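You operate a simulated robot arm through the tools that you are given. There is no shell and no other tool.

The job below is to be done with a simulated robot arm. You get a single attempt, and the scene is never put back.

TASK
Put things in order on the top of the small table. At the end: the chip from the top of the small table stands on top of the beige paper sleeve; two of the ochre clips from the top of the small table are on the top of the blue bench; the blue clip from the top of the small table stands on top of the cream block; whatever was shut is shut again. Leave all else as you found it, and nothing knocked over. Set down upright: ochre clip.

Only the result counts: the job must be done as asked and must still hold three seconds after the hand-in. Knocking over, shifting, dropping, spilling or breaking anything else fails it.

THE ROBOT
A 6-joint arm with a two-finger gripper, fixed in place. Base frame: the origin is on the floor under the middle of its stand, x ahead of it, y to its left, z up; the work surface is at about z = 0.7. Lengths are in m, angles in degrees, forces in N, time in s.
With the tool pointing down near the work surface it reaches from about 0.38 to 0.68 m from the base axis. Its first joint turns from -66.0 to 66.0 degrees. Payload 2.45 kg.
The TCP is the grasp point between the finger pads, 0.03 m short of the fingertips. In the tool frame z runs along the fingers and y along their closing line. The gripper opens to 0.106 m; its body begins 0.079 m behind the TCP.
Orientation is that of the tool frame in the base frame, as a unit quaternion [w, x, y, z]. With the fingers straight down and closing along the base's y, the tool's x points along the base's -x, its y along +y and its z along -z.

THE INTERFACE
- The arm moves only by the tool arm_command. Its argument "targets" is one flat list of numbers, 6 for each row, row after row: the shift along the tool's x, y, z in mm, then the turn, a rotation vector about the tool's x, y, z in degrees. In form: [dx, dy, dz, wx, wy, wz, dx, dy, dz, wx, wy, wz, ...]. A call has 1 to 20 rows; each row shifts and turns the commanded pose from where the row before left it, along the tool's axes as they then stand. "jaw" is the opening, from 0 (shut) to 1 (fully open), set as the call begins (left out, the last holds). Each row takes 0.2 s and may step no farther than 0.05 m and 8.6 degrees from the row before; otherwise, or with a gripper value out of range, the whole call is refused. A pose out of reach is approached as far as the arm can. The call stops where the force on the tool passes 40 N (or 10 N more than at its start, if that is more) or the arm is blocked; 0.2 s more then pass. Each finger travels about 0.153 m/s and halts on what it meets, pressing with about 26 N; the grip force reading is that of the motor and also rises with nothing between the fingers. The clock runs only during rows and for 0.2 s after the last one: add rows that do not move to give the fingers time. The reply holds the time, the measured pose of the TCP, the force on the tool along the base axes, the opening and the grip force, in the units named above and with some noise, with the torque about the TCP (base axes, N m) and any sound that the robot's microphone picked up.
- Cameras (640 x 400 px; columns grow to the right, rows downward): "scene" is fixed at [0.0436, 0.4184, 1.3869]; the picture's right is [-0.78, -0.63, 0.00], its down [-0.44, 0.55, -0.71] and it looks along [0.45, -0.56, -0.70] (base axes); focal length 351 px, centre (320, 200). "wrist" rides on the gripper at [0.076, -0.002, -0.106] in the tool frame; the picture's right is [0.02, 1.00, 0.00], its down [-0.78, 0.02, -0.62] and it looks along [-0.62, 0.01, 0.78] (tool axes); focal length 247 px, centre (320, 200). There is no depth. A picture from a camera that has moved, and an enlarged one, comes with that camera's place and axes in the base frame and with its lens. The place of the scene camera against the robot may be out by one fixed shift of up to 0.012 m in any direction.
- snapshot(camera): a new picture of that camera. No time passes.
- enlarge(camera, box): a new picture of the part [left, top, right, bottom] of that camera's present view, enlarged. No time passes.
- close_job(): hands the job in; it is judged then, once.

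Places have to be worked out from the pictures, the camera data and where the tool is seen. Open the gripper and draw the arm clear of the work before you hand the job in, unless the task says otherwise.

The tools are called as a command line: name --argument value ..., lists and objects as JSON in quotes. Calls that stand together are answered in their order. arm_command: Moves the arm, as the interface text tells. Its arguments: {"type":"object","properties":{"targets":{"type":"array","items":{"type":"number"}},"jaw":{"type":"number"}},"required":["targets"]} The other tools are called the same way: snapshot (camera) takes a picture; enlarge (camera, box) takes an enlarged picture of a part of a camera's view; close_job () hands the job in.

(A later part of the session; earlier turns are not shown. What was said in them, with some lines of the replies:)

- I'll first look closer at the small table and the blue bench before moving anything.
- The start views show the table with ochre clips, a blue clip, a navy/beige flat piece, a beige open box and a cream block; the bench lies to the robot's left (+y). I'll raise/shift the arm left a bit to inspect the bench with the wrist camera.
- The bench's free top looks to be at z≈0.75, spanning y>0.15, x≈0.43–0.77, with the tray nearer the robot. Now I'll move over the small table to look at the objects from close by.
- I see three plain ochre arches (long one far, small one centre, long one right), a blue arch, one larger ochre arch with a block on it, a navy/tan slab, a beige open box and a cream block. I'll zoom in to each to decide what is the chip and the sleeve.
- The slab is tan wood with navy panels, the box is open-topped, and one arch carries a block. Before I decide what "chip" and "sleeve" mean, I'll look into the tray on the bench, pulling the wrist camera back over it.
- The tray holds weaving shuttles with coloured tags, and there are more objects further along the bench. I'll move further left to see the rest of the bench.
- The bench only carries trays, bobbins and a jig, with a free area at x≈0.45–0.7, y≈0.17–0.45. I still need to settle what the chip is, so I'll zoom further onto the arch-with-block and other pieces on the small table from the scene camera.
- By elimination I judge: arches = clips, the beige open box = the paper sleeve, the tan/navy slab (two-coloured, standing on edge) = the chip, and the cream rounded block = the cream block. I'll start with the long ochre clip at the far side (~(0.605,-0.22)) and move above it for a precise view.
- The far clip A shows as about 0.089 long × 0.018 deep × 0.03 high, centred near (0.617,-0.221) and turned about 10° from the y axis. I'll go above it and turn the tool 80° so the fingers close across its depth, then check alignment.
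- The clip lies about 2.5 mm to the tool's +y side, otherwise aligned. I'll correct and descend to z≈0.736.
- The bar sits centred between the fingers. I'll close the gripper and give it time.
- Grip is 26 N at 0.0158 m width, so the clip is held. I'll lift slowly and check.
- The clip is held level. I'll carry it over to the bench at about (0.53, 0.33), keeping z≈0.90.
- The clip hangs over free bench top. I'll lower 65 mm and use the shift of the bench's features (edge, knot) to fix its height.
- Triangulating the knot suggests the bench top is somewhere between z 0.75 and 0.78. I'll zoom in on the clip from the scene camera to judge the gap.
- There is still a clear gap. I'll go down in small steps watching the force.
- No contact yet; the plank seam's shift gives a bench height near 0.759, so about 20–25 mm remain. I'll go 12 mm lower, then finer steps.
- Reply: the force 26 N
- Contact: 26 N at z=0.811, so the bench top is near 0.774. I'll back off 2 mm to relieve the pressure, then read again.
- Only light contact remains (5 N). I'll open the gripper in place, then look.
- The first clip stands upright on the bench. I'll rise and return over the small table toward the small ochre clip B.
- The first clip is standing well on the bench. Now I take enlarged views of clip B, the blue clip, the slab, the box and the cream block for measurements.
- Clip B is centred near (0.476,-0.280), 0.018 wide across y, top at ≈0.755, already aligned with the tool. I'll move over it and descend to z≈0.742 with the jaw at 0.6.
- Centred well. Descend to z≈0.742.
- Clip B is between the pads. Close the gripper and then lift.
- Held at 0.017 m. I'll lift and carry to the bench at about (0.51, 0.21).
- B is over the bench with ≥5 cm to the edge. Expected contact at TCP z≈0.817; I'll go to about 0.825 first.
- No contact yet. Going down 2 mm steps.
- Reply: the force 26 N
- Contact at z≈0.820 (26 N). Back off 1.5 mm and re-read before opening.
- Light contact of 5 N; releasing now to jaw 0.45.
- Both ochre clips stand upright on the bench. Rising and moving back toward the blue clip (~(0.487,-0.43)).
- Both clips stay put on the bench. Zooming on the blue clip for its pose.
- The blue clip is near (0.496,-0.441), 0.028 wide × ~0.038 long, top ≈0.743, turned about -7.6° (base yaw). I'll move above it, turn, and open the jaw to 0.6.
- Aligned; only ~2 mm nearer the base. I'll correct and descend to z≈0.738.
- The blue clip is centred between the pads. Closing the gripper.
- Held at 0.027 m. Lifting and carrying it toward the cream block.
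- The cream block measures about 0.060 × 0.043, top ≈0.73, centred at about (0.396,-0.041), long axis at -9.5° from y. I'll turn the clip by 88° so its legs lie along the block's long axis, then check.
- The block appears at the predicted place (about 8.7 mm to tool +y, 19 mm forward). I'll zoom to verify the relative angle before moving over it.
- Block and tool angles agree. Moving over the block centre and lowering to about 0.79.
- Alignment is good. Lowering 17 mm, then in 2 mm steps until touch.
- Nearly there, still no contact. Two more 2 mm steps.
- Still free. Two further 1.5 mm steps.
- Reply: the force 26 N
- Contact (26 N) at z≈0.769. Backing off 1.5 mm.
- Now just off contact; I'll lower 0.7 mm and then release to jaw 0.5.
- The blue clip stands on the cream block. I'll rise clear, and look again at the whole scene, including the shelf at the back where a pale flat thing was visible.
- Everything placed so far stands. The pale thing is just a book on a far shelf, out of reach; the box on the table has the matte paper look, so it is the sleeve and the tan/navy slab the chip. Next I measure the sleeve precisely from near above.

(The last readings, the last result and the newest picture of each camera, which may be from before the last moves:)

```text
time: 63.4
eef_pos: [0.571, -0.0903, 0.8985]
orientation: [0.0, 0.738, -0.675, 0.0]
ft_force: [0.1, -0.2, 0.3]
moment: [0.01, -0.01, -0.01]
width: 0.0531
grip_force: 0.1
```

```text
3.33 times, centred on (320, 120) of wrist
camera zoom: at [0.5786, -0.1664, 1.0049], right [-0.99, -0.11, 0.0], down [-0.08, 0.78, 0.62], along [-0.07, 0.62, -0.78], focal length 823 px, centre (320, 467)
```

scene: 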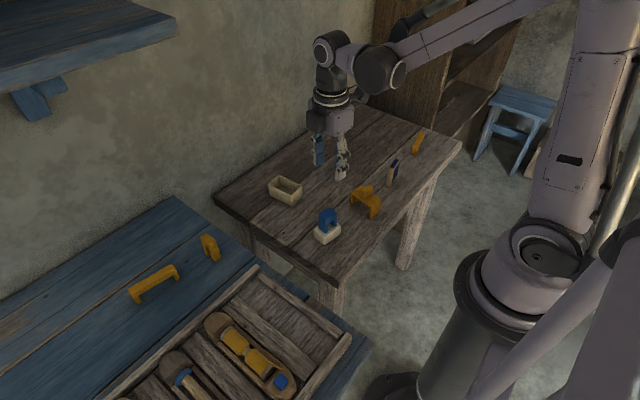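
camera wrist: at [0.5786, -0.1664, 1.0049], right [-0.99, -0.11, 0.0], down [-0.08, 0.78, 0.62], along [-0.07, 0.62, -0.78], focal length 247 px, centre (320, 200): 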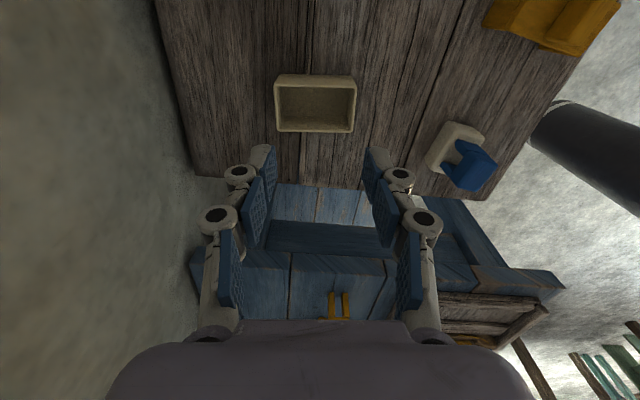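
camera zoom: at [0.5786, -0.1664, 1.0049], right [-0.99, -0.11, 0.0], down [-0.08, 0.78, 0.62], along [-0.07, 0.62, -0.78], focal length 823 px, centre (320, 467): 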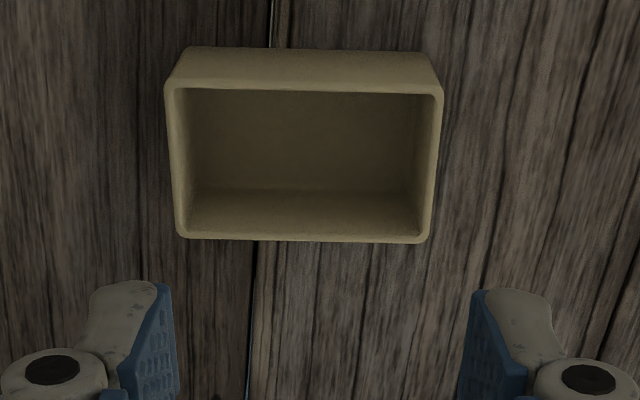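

The sleeve's rim is 0.0825 × 0.0475 m at z≈0.745, centred near (0.5765,-0.0787), its long side turned about +5° from x; walls ≈4 mm. Now going over the slab (~(0.3745,-0.3205)) with the fingers closing across its thickness.

arm_command --targets '[30.3, 30.9, 0, 0, 0, 0, 30.3, 30.9, 0, 0, 0, 0, 30.3, 30.9, 0, 0, 0, 0, 30.3, 30.9, 0, 0, 0, 0, 30.3, 30.9, 0, 0, 0, 0, 30.3, 30.9, 0, 0, 0, 0, 30.0, 30.8, 0, 0, 0, 0, 0, 0, 0, 0, 0, -3.6, 0, 0, 0, 0, 0, 0]'

snapshot --camera "wrist"

enlarge --camera "wrist" --box '[272, 60, 368, 160]'

snapshot --camera "scene"

```text
time: 65.4
eef_pos: [0.3738, -0.3207, 0.9009]
orientation: [0.0, 0.757, -0.653, -0.001]
ft_force: [-0.2, 1.1, -0.8]
moment: [0.01, -0.01, -0.01]
width: 0.053
grip_force: 0.0
```

```text
taken
camera wrist: at [0.3861, -0.3958, 1.0062], right [-0.99, -0.17, 0.0], down [-0.13, 0.77, 0.62], along [-0.11, 0.61, -0.78], focal length 247 px, centre (320, 200)
```

wrist: 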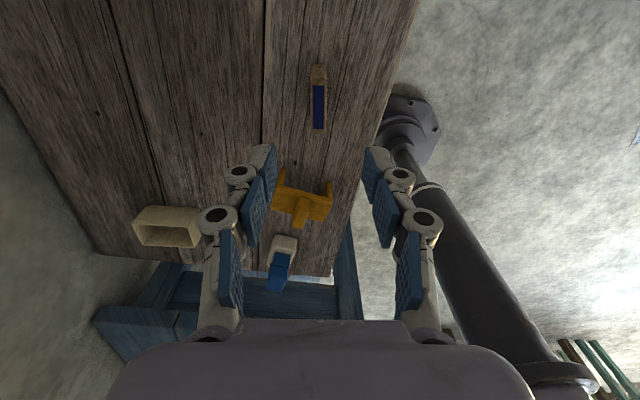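

```text
4.00 times, centred on (320, 110) of wrist
camera zoom: at [0.3861, -0.3958, 1.0062], right [-0.99, -0.17, 0.0], down [-0.13, 0.77, 0.62], along [-0.11, 0.61, -0.78], focal length 988 px, centre (320, 560)
```

zoom: 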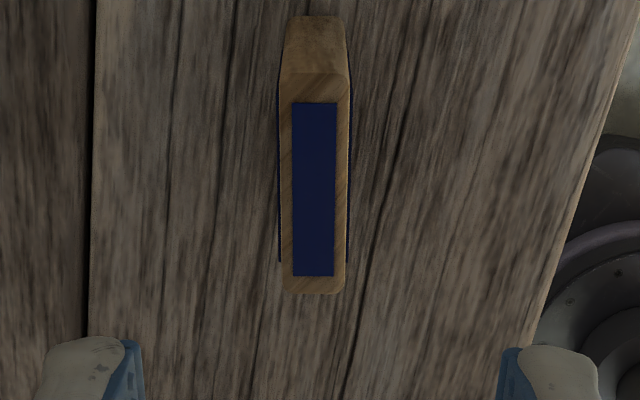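

```text
taken
```

scene: 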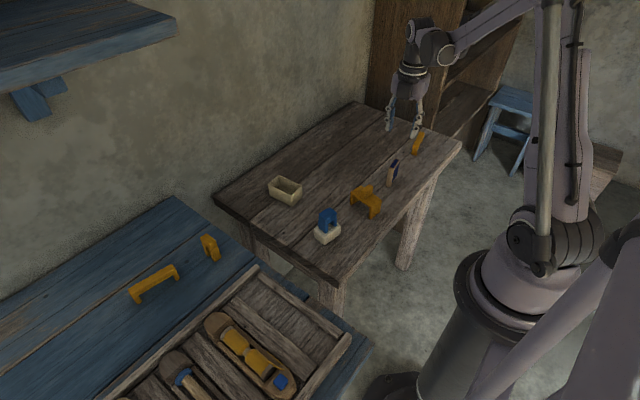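

The slab is 0.0515 long × 0.017 thick, top ≈0.768, offset (-1.5,-2.7) mm in the tool frame. I'll correct and descend to z≈0.745.

arm_command --targets '[-1.5, -2.7, 0, 0, 0, 0, 0, 0, 40, 0, 0, 0, 0, 0, 30, 0, 0, 0, 0, 0, 0, 0, 0, 0]'

enlarge --camera "wrist" --box '[240, 60, 400, 260]'

```text
time: 66.4
eef_pos: [0.3768, -0.318, 0.8288]
orientation: [0.001, 0.757, -0.653, 0.001]
ft_force: [-0.4, 0.6, 0.4]
moment: [-0.01, 0.02, -0.03]
width: 0.0531
grip_force: 0.2
```

```text
2.00 times, centred on (320, 160) of wrist
camera zoom: at [0.3884, -0.3928, 0.9353], right [-0.99, -0.17, 0.0], down [-0.13, 0.77, 0.62], along [-0.1, 0.61, -0.78], focal length 494 px, centre (320, 280)
```

zoom: 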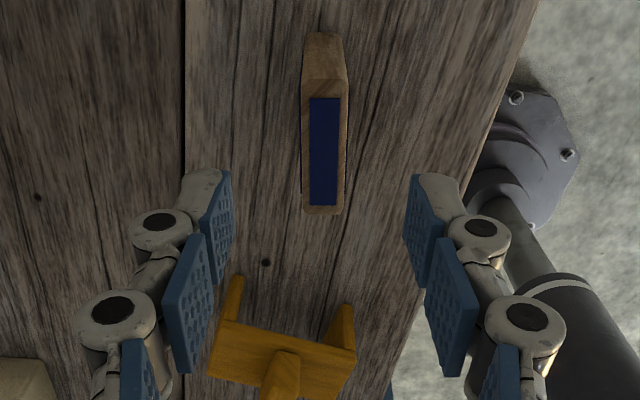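

The slab is centred between the pads. Descending to z≈0.745.

arm_command --targets '[0, 0.7, 25, 0, 0, 0, 0, 0, 25, 0, 0, 0, 0, 0, 20, 0, 0, 0, 0, 0, 10, 0, 0, 0, 0, 0, 4, 0, 0, 0, 0, 0, 0, 0, 0, 0]'

snapshot --camera "wrist"

```text
time: 67.8
eef_pos: [0.3749, -0.3186, 0.7459]
orientation: [0.0, 0.757, -0.653, 0.001]
ft_force: [0.8, 0.2, -0.4]
moment: [0.0, 0.0, 0.03]
width: 0.0533
grip_force: 0.0
```

```text
taken
camera wrist: at [0.3874, -0.3932, 0.8514], right [-0.99, -0.17, 0.0], down [-0.13, 0.77, 0.62], along [-0.1, 0.61, -0.78], focal length 247 px, centre (320, 200)
```

wrist: 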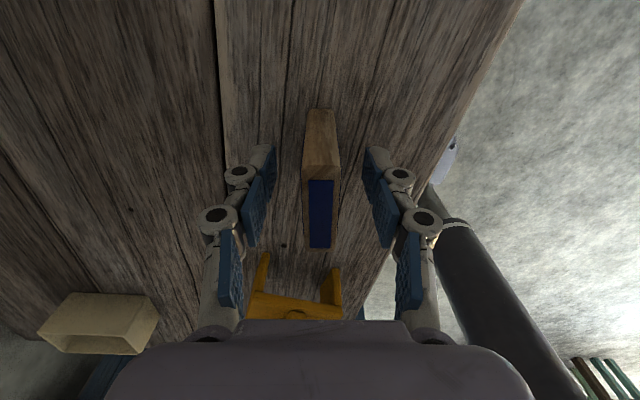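

Good. Closing on the slab.

arm_command --targets '[0, 0, 0, 0, 0, 0, 0, 0, 0, 0, 0, 0, 0, 0, 0, 0, 0, 0]' --jaw 0

snapshot --camera "wrist"

```text
time: 68.6
eef_pos: [0.3753, -0.3181, 0.7448]
orientation: [0.001, 0.757, -0.653, 0.001]
ft_force: [-0.4, -1.2, -0.1]
moment: [0.01, 0.01, -0.01]
width: 0.0148
grip_force: 25.9
```

```text
taken
camera wrist: at [0.3874, -0.3932, 0.8516], right [-0.99, -0.17, 0.0], down [-0.13, 0.77, 0.62], along [-0.1, 0.61, -0.78], focal length 247 px, centre (320, 200)
```

wrist: 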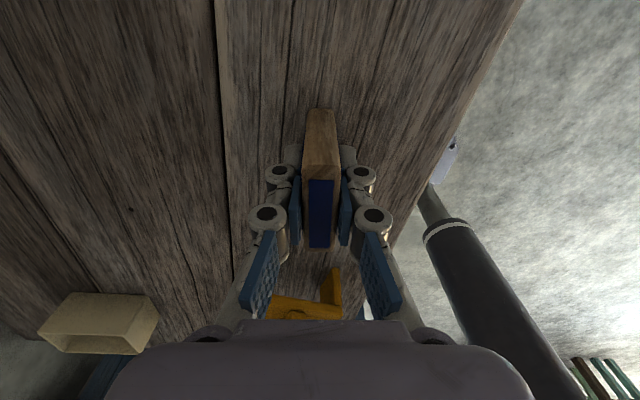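

The slab is held. I'll zoom to fix where its centre sits relative to the TCP before lifting.

enlarge --camera "wrist" --box '[272, 95, 368, 255]'

enlarge --camera "scene" --box '[366, 140, 416, 195]'

```text
2.50 times, centred on (320, 175) of wrist
camera zoom: at [0.3874, -0.3932, 0.8516], right [-0.99, -0.17, 0.0], down [-0.13, 0.77, 0.62], along [-0.1, 0.61, -0.78], focal length 617 px, centre (320, 262)
```

zoom: 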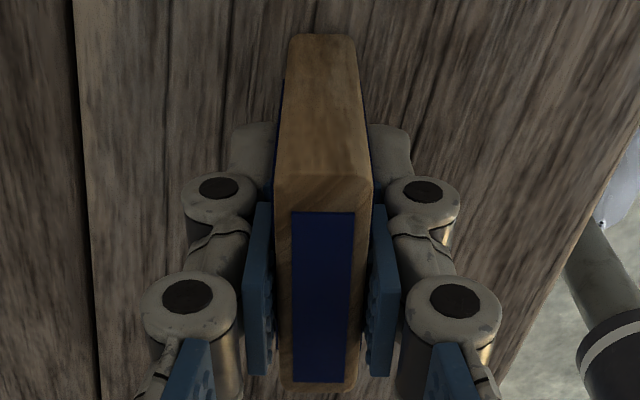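

```text
7.27 times, centred on (391, 168) of scene
camera zoom: at [0.0436, 0.4184, 1.3869], right [-0.78, -0.63, 0.0], down [-0.44, 0.55, -0.71], along [0.45, -0.56, -0.7], focal length 2550 px, centre (-196, 436)
```

zoom: 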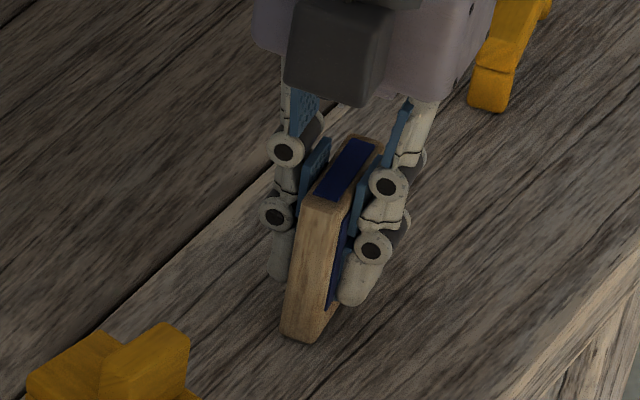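

The slab's centre is within 1 mm of the TCP. Lifting and carrying it over the sleeve.

arm_command --targets '[0, 0, -8, 0, 0, 0, 0, 0, -27, 0, 0, 0, 0, 0, -45, 0, 0, 0, 0, 0, -45, 0, 0, 0, -26.1, -29.3, 0, 0, 0, 0, -26.1, -29.3, 0, 0, 0, 0, -26.1, -29.3, 0, 0, 0, 0, -26.1, -29.3, 0, 0, 0, 0, -26.1, -29.3, 0, 0, 0, 0, -26.1, -29.3, 0, 0, 0, 0, -26.1, -29.3, 0, 0, 0, 0, -26.0, -29.1, 0, 0, 0, 0, 0, 0, 0, 0, 0, 3.4, 0, 0, 0, 0, 0, 0]'

snapshot --camera "wrist"

enlarge --camera "wrist" --box '[240, 60, 400, 210]'

snapshot --camera "scene"

```text
time: 71.6
eef_pos: [0.5762, -0.0795, 0.8697]
orientation: [0.0, 0.737, -0.676, 0.0]
ft_force: [-0.2, -0.6, -0.6]
moment: [0.01, -0.02, 0.02]
width: 0.015
grip_force: 25.8
```

```text
taken
camera wrist: at [0.5843, -0.154, 0.9755], right [-0.99, -0.11, 0.0], down [-0.09, 0.78, 0.62], along [-0.07, 0.62, -0.78], focal length 247 px, centre (320, 200)
```

wrist: 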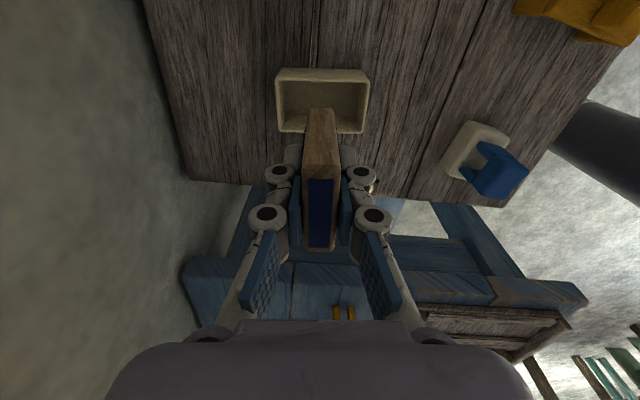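

```text
2.67 times, centred on (320, 135) of wrist
camera zoom: at [0.5843, -0.154, 0.9755], right [-0.99, -0.11, 0.0], down [-0.09, 0.78, 0.62], along [-0.07, 0.62, -0.78], focal length 659 px, centre (320, 373)
```

zoom: 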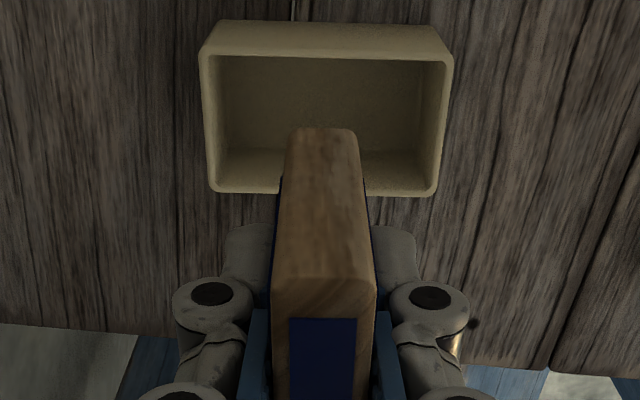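

```text
taken
```

scene: 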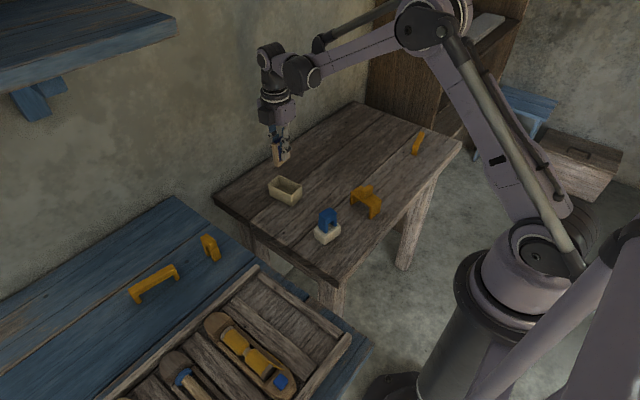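

Slab and sleeve line up within ~1.5 mm. Apply the small correction and lower to about z=0.80.

arm_command --targets '[-1.4, 0.7, 20, 0, 0, 0, 0, 0, 20, 0, 0, 0, 0, 0, 18, 0, 0, 0, 0, 0, 10, 0, 0, 0, 0, 0, 0, 0, 0, 0]'

snapshot --camera "wrist"

enlarge --camera "wrist" --box '[240, 60, 400, 260]'

enlarge --camera "scene" --box '[250, 145, 330, 215]'

```text
time: 72.8
eef_pos: [0.5743, -0.0773, 0.8013]
orientation: [0.001, 0.738, -0.675, 0.0]
ft_force: [-0.2, -0.5, -0.5]
moment: [-0.02, -0.02, 0.01]
width: 0.0149
grip_force: 25.4
```

```text
taken
camera wrist: at [0.583, -0.1521, 0.9079], right [-0.99, -0.11, 0.0], down [-0.09, 0.78, 0.62], along [-0.07, 0.62, -0.78], focal length 247 px, centre (320, 200)
```

wrist: 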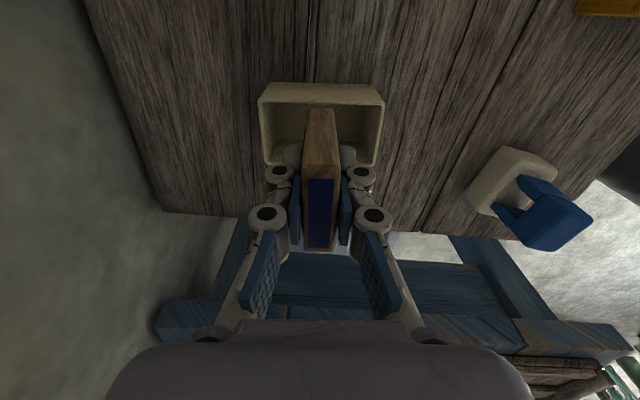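

```text
2.00 times, centred on (320, 160) of wrist
camera zoom: at [0.583, -0.1521, 0.9079], right [-0.99, -0.11, 0.0], down [-0.09, 0.78, 0.62], along [-0.07, 0.62, -0.78], focal length 494 px, centre (320, 280)
```

zoom: 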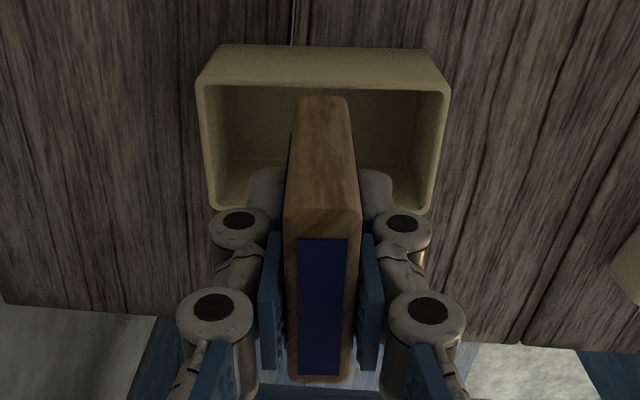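

```text
5.71 times, centred on (290, 180) of scene
camera zoom: at [0.0436, 0.4184, 1.3869], right [-0.78, -0.63, 0.0], down [-0.44, 0.55, -0.71], along [0.45, -0.56, -0.7], focal length 2003 px, centre (491, 314)
```

zoom: 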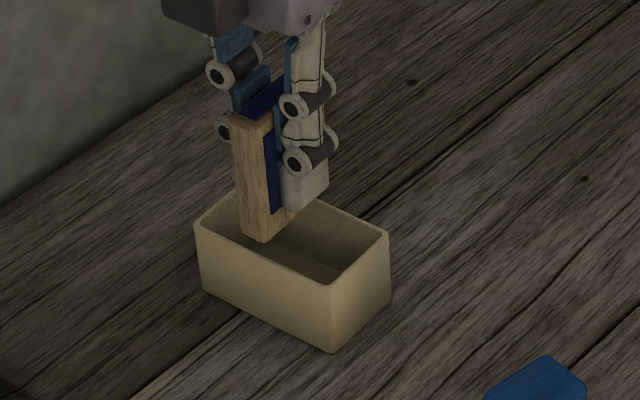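

At this closer range the sleeve seems ~2–3 mm nearer the camera side than computed before. I'll shift +2.5 mm along tool x and lower to ~4 mm above the rim to re-check.

arm_command --targets '[2.5, 0, 3, 0, 0, 0, 0, 0, 4, 0, 0, 0, 0, 0, 0, 0, 0, 0]'

enlarge --camera "wrist" --box '[240, 70, 400, 190]'

enlarge --camera "scene" --box '[262, 160, 312, 210]'

```text
time: 73.6
eef_pos: [0.5744, -0.0788, 0.7942]
orientation: [0.001, 0.737, -0.675, 0.0]
ft_force: [0.1, 0.3, 0.1]
moment: [-0.02, 0.07, 0.02]
width: 0.0146
grip_force: 25.7
```

```text
3.33 times, centred on (320, 130) of wrist
camera zoom: at [0.583, -0.1547, 0.9007], right [-0.99, -0.11, 0.0], down [-0.09, 0.78, 0.62], along [-0.07, 0.62, -0.78], focal length 823 px, centre (320, 433)
```

zoom: 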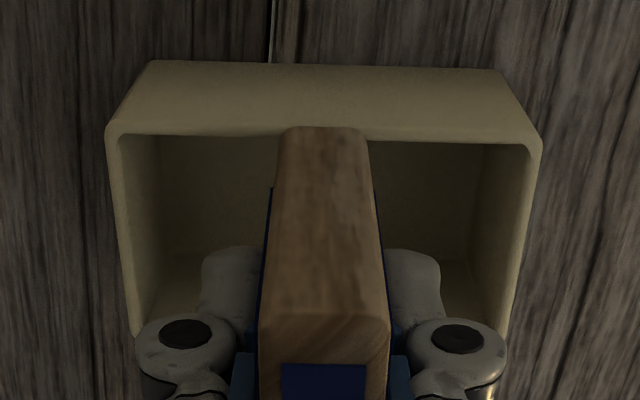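

```text
8.00 times, centred on (287, 185) of scene
camera zoom: at [0.0436, 0.4184, 1.3869], right [-0.78, -0.63, 0.0], down [-0.44, 0.55, -0.71], along [0.45, -0.56, -0.7], focal length 2805 px, centre (584, 320)
```

zoom: 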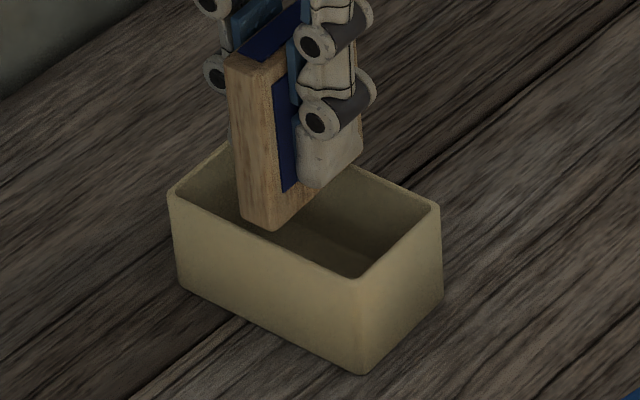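

Slab now overhangs both long walls by about 2 mm each. Lowering in 1.5 mm steps until contact.

arm_command --targets '[0, 0, 1.5, 0, 0, 0, 0, 0, 1.5, 0, 0, 0]'

enlarge --camera "wrist" --box '[240, 70, 400, 190]'

```text
time: 74.2
eef_pos: [0.5752, -0.0796, 0.7917]
orientation: [0.0, 0.738, -0.675, 0.0]
ft_force: [0.5, -0.1, -0.5]
moment: [-0.01, -0.05, -0.01]
width: 0.0146
grip_force: 26.4
```

```text
3.33 times, centred on (320, 130) of wrist
camera zoom: at [0.5835, -0.1547, 0.8979], right [-0.99, -0.11, 0.0], down [-0.09, 0.78, 0.62], along [-0.07, 0.62, -0.78], focal length 823 px, centre (320, 433)
```

zoom: 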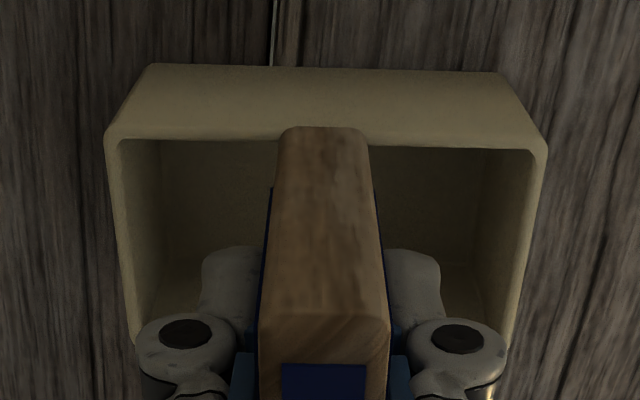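

Slab bottom now covers the near wall top. Two more 1 mm steps.

arm_command --targets '[0, 0, 1, 0, 0, 0, 0, 0, 1, 0, 0, 0]'

```text
time: 74.8
eef_pos: [0.5754, -0.0796, 0.7904]
orientation: [-0.001, 0.738, -0.675, -0.001]
ft_force: [0.0, 0.6, -0.4]
moment: [0.0, 0.03, 0.01]
width: 0.0145
grip_force: 25.7
```

Still free. One more 1.2 mm step.

arm_command --targets '[0, 0, 1.2, 0, 0, 0]'

enlarge --camera "scene" --box '[262, 160, 312, 210]'

```text
time: 75.2
eef_pos: [0.5754, -0.0792, 0.7885]
orientation: [0.0, 0.738, -0.675, -0.001]
ft_force: [-0.6, -0.1, 8.1]
moment: [0.0, 0.02, 0.01]
width: 0.0149
grip_force: 25.8
```

```text
8.00 times, centred on (287, 185) of scene
camera zoom: at [0.0435, 0.4184, 1.3869], right [-0.78, -0.63, 0.0], down [-0.44, 0.55, -0.71], along [0.45, -0.56, -0.7], focal length 2805 px, centre (584, 320)
```

zoom: 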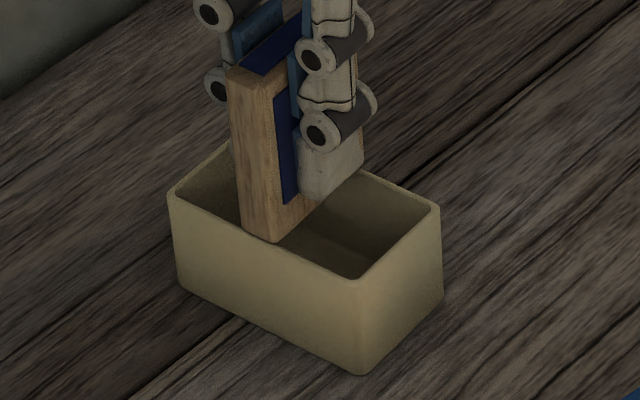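

Contact with 8 N and no tilting moment, so both walls carry it. I'll ease off 0.4 mm then open a little.

arm_command --targets '[0, 0, -0.4, 0, 0, 0]'

arm_command --targets '[0, 0, 0, 0, 0, 0, 0, 0, 0, 0, 0, 0]' --jaw 0.22

enlarge --camera "scene" --box '[262, 160, 312, 210]'

enlarge --camera "wrist" --box '[240, 70, 400, 260]'

```text
time: 75.6
eef_pos: [0.5764, -0.0797, 0.7894]
orientation: [0.0, 0.738, -0.675, 0.0]
ft_force: [0.0, -1.0, 8.9]
moment: [-0.04, 0.02, -0.02]
width: 0.015
grip_force: 25.8
```

```text
time: 76.2
eef_pos: [0.5759, -0.0791, 0.7886]
orientation: [-0.001, 0.738, -0.675, 0.0]
ft_force: [0.6, 0.6, -0.7]
moment: [0.0, 0.01, -0.02]
width: 0.0231
grip_force: 0.1
```

```text
8.00 times, centred on (287, 185) of scene
camera zoom: at [0.0436, 0.4184, 1.3869], right [-0.78, -0.63, 0.0], down [-0.44, 0.55, -0.71], along [0.45, -0.56, -0.7], focal length 2805 px, centre (584, 320)
```

zoom: 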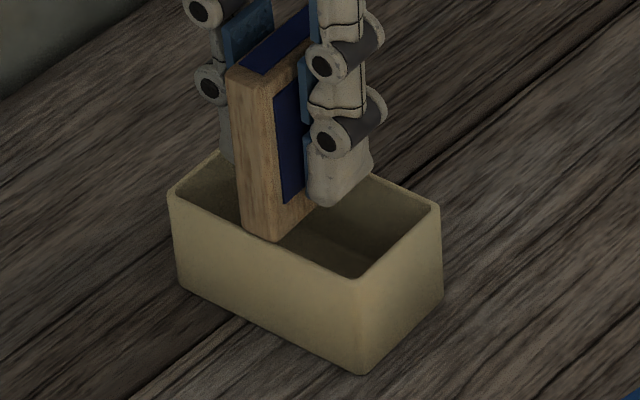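

```text
2.11 times, centred on (320, 165) of wrist
camera zoom: at [0.5832, -0.1548, 0.8949], right [-0.99, -0.11, 0.0], down [-0.09, 0.78, 0.62], along [-0.07, 0.62, -0.78], focal length 520 px, centre (320, 274)
```

zoom: 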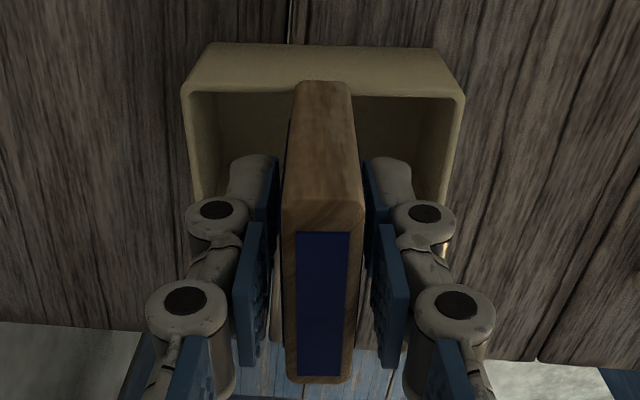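

The slab stands freely with clear gaps on both sides. I'll open further to 0.5 and wait a bit to see that it stays.

arm_command --targets '[0, 0, 0, 0, 0, 0, 0, 0, 0, 0, 0, 0, 0, 0, 0, 0, 0, 0, 0, 0, 0, 0, 0, 0]' --jaw 0.5

enlarge --camera "scene" --box '[262, 160, 312, 210]'

snapshot --camera "wrist"

```text
time: 77.2
eef_pos: [0.5747, -0.0793, 0.7882]
orientation: [0.0, 0.737, -0.675, 0.0]
ft_force: [-0.6, 0.7, 0.0]
moment: [-0.02, 0.01, 0.01]
width: 0.0531
grip_force: 0.1
```

```text
8.00 times, centred on (287, 185) of scene
camera zoom: at [0.0436, 0.4184, 1.3869], right [-0.78, -0.63, 0.0], down [-0.44, 0.55, -0.71], along [0.45, -0.56, -0.7], focal length 2805 px, centre (584, 320)
```

zoom: 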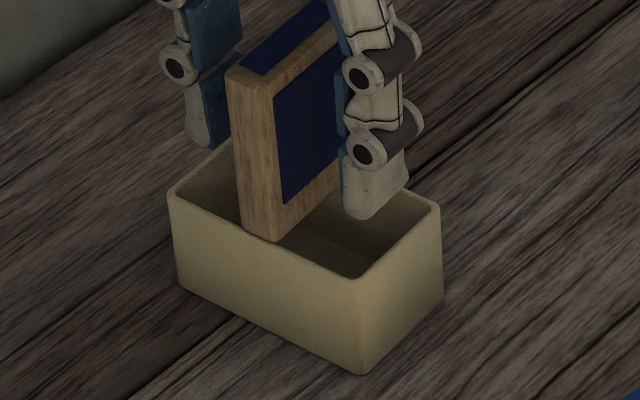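

```text
taken
camera wrist: at [0.5832, -0.1548, 0.895], right [-0.99, -0.11, 0.0], down [-0.09, 0.78, 0.62], along [-0.07, 0.62, -0.78], focal length 247 px, centre (320, 200)
```

wrist: 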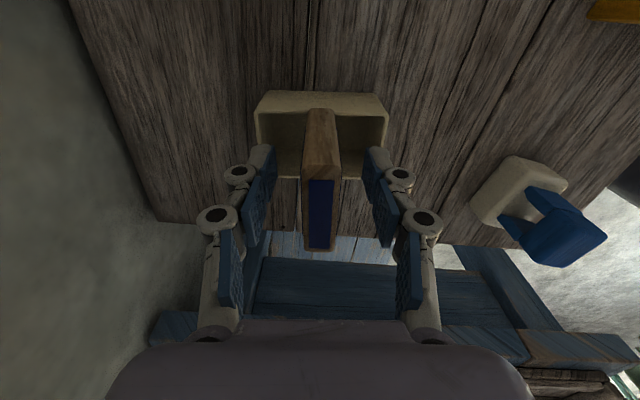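

The chip stands firmly across the sleeve. Now I rise straight up slowly.

arm_command --targets '[0, 0, -8, 0, 0, 0, 0, 0, -15, 0, 0, 0, 0, 0, -25, 0, 0, 0, 0, 0, -40, 0, 0, 0, 0, 0, -45, 0, 0, 0, 0, 0, -40, 0, 0, 0, 0, 0, 0, 0, 0, 0]'

snapshot --camera "scene"

snapshot --camera "wrist"

enlarge --camera "scene" --box '[250, 130, 400, 250]'

```text
time: 78.8
eef_pos: [0.5754, -0.0793, 0.961]
orientation: [0.0, 0.738, -0.675, 0.0]
ft_force: [-0.5, 0.0, -0.4]
moment: [-0.02, 0.02, 0.0]
width: 0.0531
grip_force: 0.1
```

```text
taken
```

scene: 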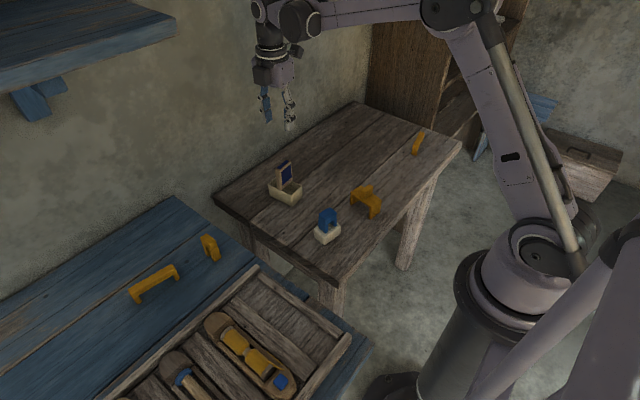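

```text
taken
camera wrist: at [0.5837, -0.1546, 1.0682], right [-0.99, -0.11, 0.0], down [-0.09, 0.78, 0.62], along [-0.07, 0.62, -0.78], focal length 247 px, centre (320, 200)
```

wrist: 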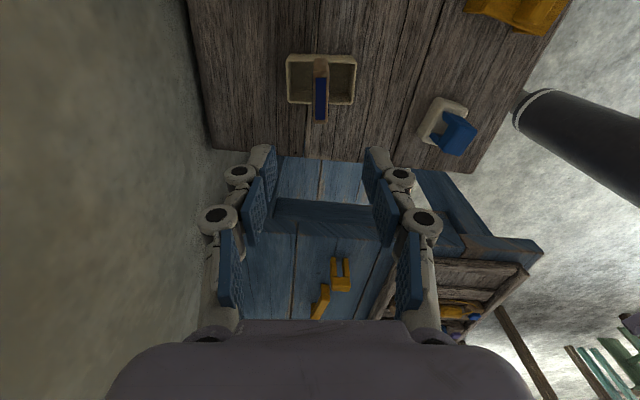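

```text
3.33 times, centred on (325, 190) of scene
camera zoom: at [0.0436, 0.4184, 1.3869], right [-0.78, -0.63, 0.0], down [-0.44, 0.55, -0.71], along [0.45, -0.56, -0.7], focal length 1169 px, centre (303, 233)
```

zoom: 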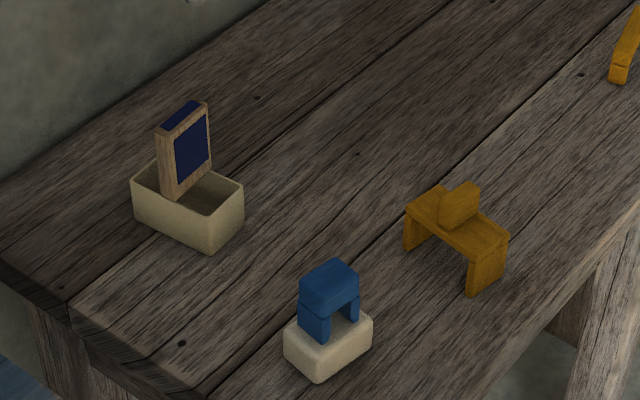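

All goals look met: chip on the sleeve, blue clip on the cream block, two ochre clips upright on the bench, the other pieces untouched. I'll draw the arm back toward the start pose with the gripper open and check once more.

arm_command --targets '[0, 0, -20, 0, 0, 0, 8.3, 38.4, -5, 0, 0, 0, 8.3, 38.4, -5, 0, 0, 0, 8.3, 38.4, -5, 0, 0, 0, 8.3, 38.4, -5, 0, 0, 0, 8.3, 38.4, -5, 0, 0, 0, 8.3, 38.4, -5, 0, 0, 0, 0, 0, 0, 0, 0, 0, 0, 0, 0, 0, 0, 0, 0, 0, 0, 0, 0, 0]' --jaw 1

snapshot --camera "scene"

enlarge --camera "scene" --box '[220, 100, 470, 256]'

enlarge --camera "scene" --box '[100, 220, 240, 320]'

```text
time: 81.0
eef_pos: [0.3508, -0.1477, 1.0134]
orientation: [0.001, 0.737, -0.675, 0.0]
ft_force: [-0.2, 0.8, 0.5]
moment: [-0.01, 0.0, -0.02]
width: 0.1063
grip_force: 0.1
```

```text
taken
```

scene: 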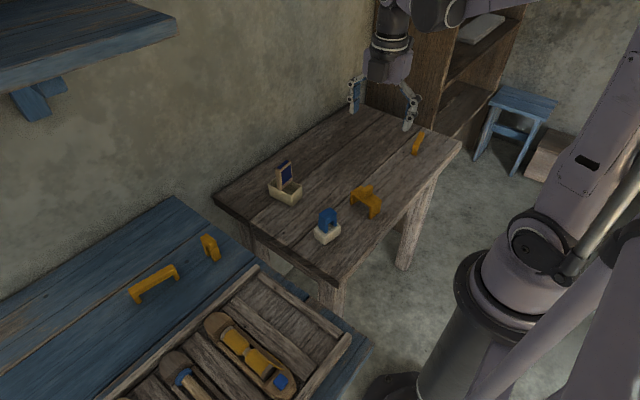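

```text
2.56 times, centred on (345, 178) of scene
camera zoom: at [0.0436, 0.4184, 1.3869], right [-0.78, -0.63, 0.0], down [-0.44, 0.55, -0.71], along [0.45, -0.56, -0.7], focal length 898 px, centre (256, 256)
```

zoom: 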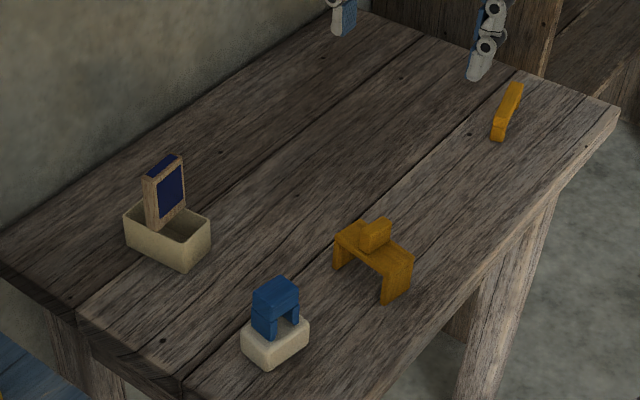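

```text
4.00 times, centred on (170, 270) of scene
camera zoom: at [0.0436, 0.4184, 1.3869], right [-0.78, -0.63, 0.0], down [-0.44, 0.55, -0.71], along [0.45, -0.56, -0.7], focal length 1402 px, centre (920, -80)
```

zoom: 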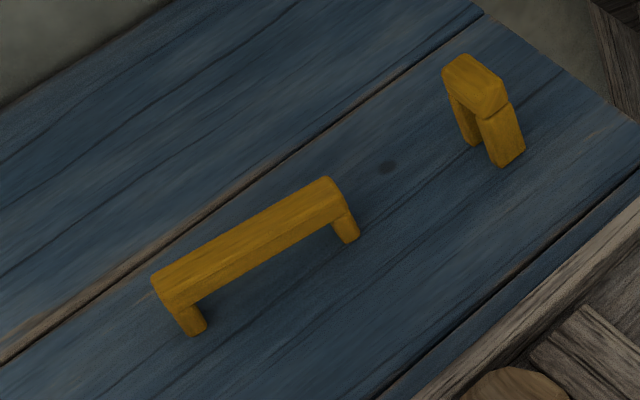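

Everything stands: chip on the sleeve, blue clip on the cream block, two ochre clips upright on the bench; sleeve, block and remaining pieces are where they were, and the arm is clear with the gripper open. Handing in.

close_job

```text
The job is handed in.
```

I finished the job and handed it in. At the last check before hand-in, everything I had placed was standing and nothing had been knocked over. I don't know how it was judged.

- **Chip:** the tan and navy slab now stands on edge across the rim of the beige paper sleeve. It rests on both long walls and overhangs each by about 2 mm.
- **Ochre clips:** the long one from the far side and the small one from the centre stand upright on the blue bench.
- **Blue clip:** it stands on the cream block, with its legs along the block's long side.
- **Everything else:** I opened nothing, so there was nothing to shut. The other pieces on the small table look unmoved in the last pictures. The arm is drawn back with the gripper open.

Two of the names were my judgement, because nothing in the scene labels them. I took the beige open-topped box to be the paper sleeve because it is the only beige, paper-looking thing there. I took the two-coloured slab to be the chip mainly because the ochre arch with a block on it would likely have been called "ochre". If the chip was meant to be that arch or its block, that part is wrong.
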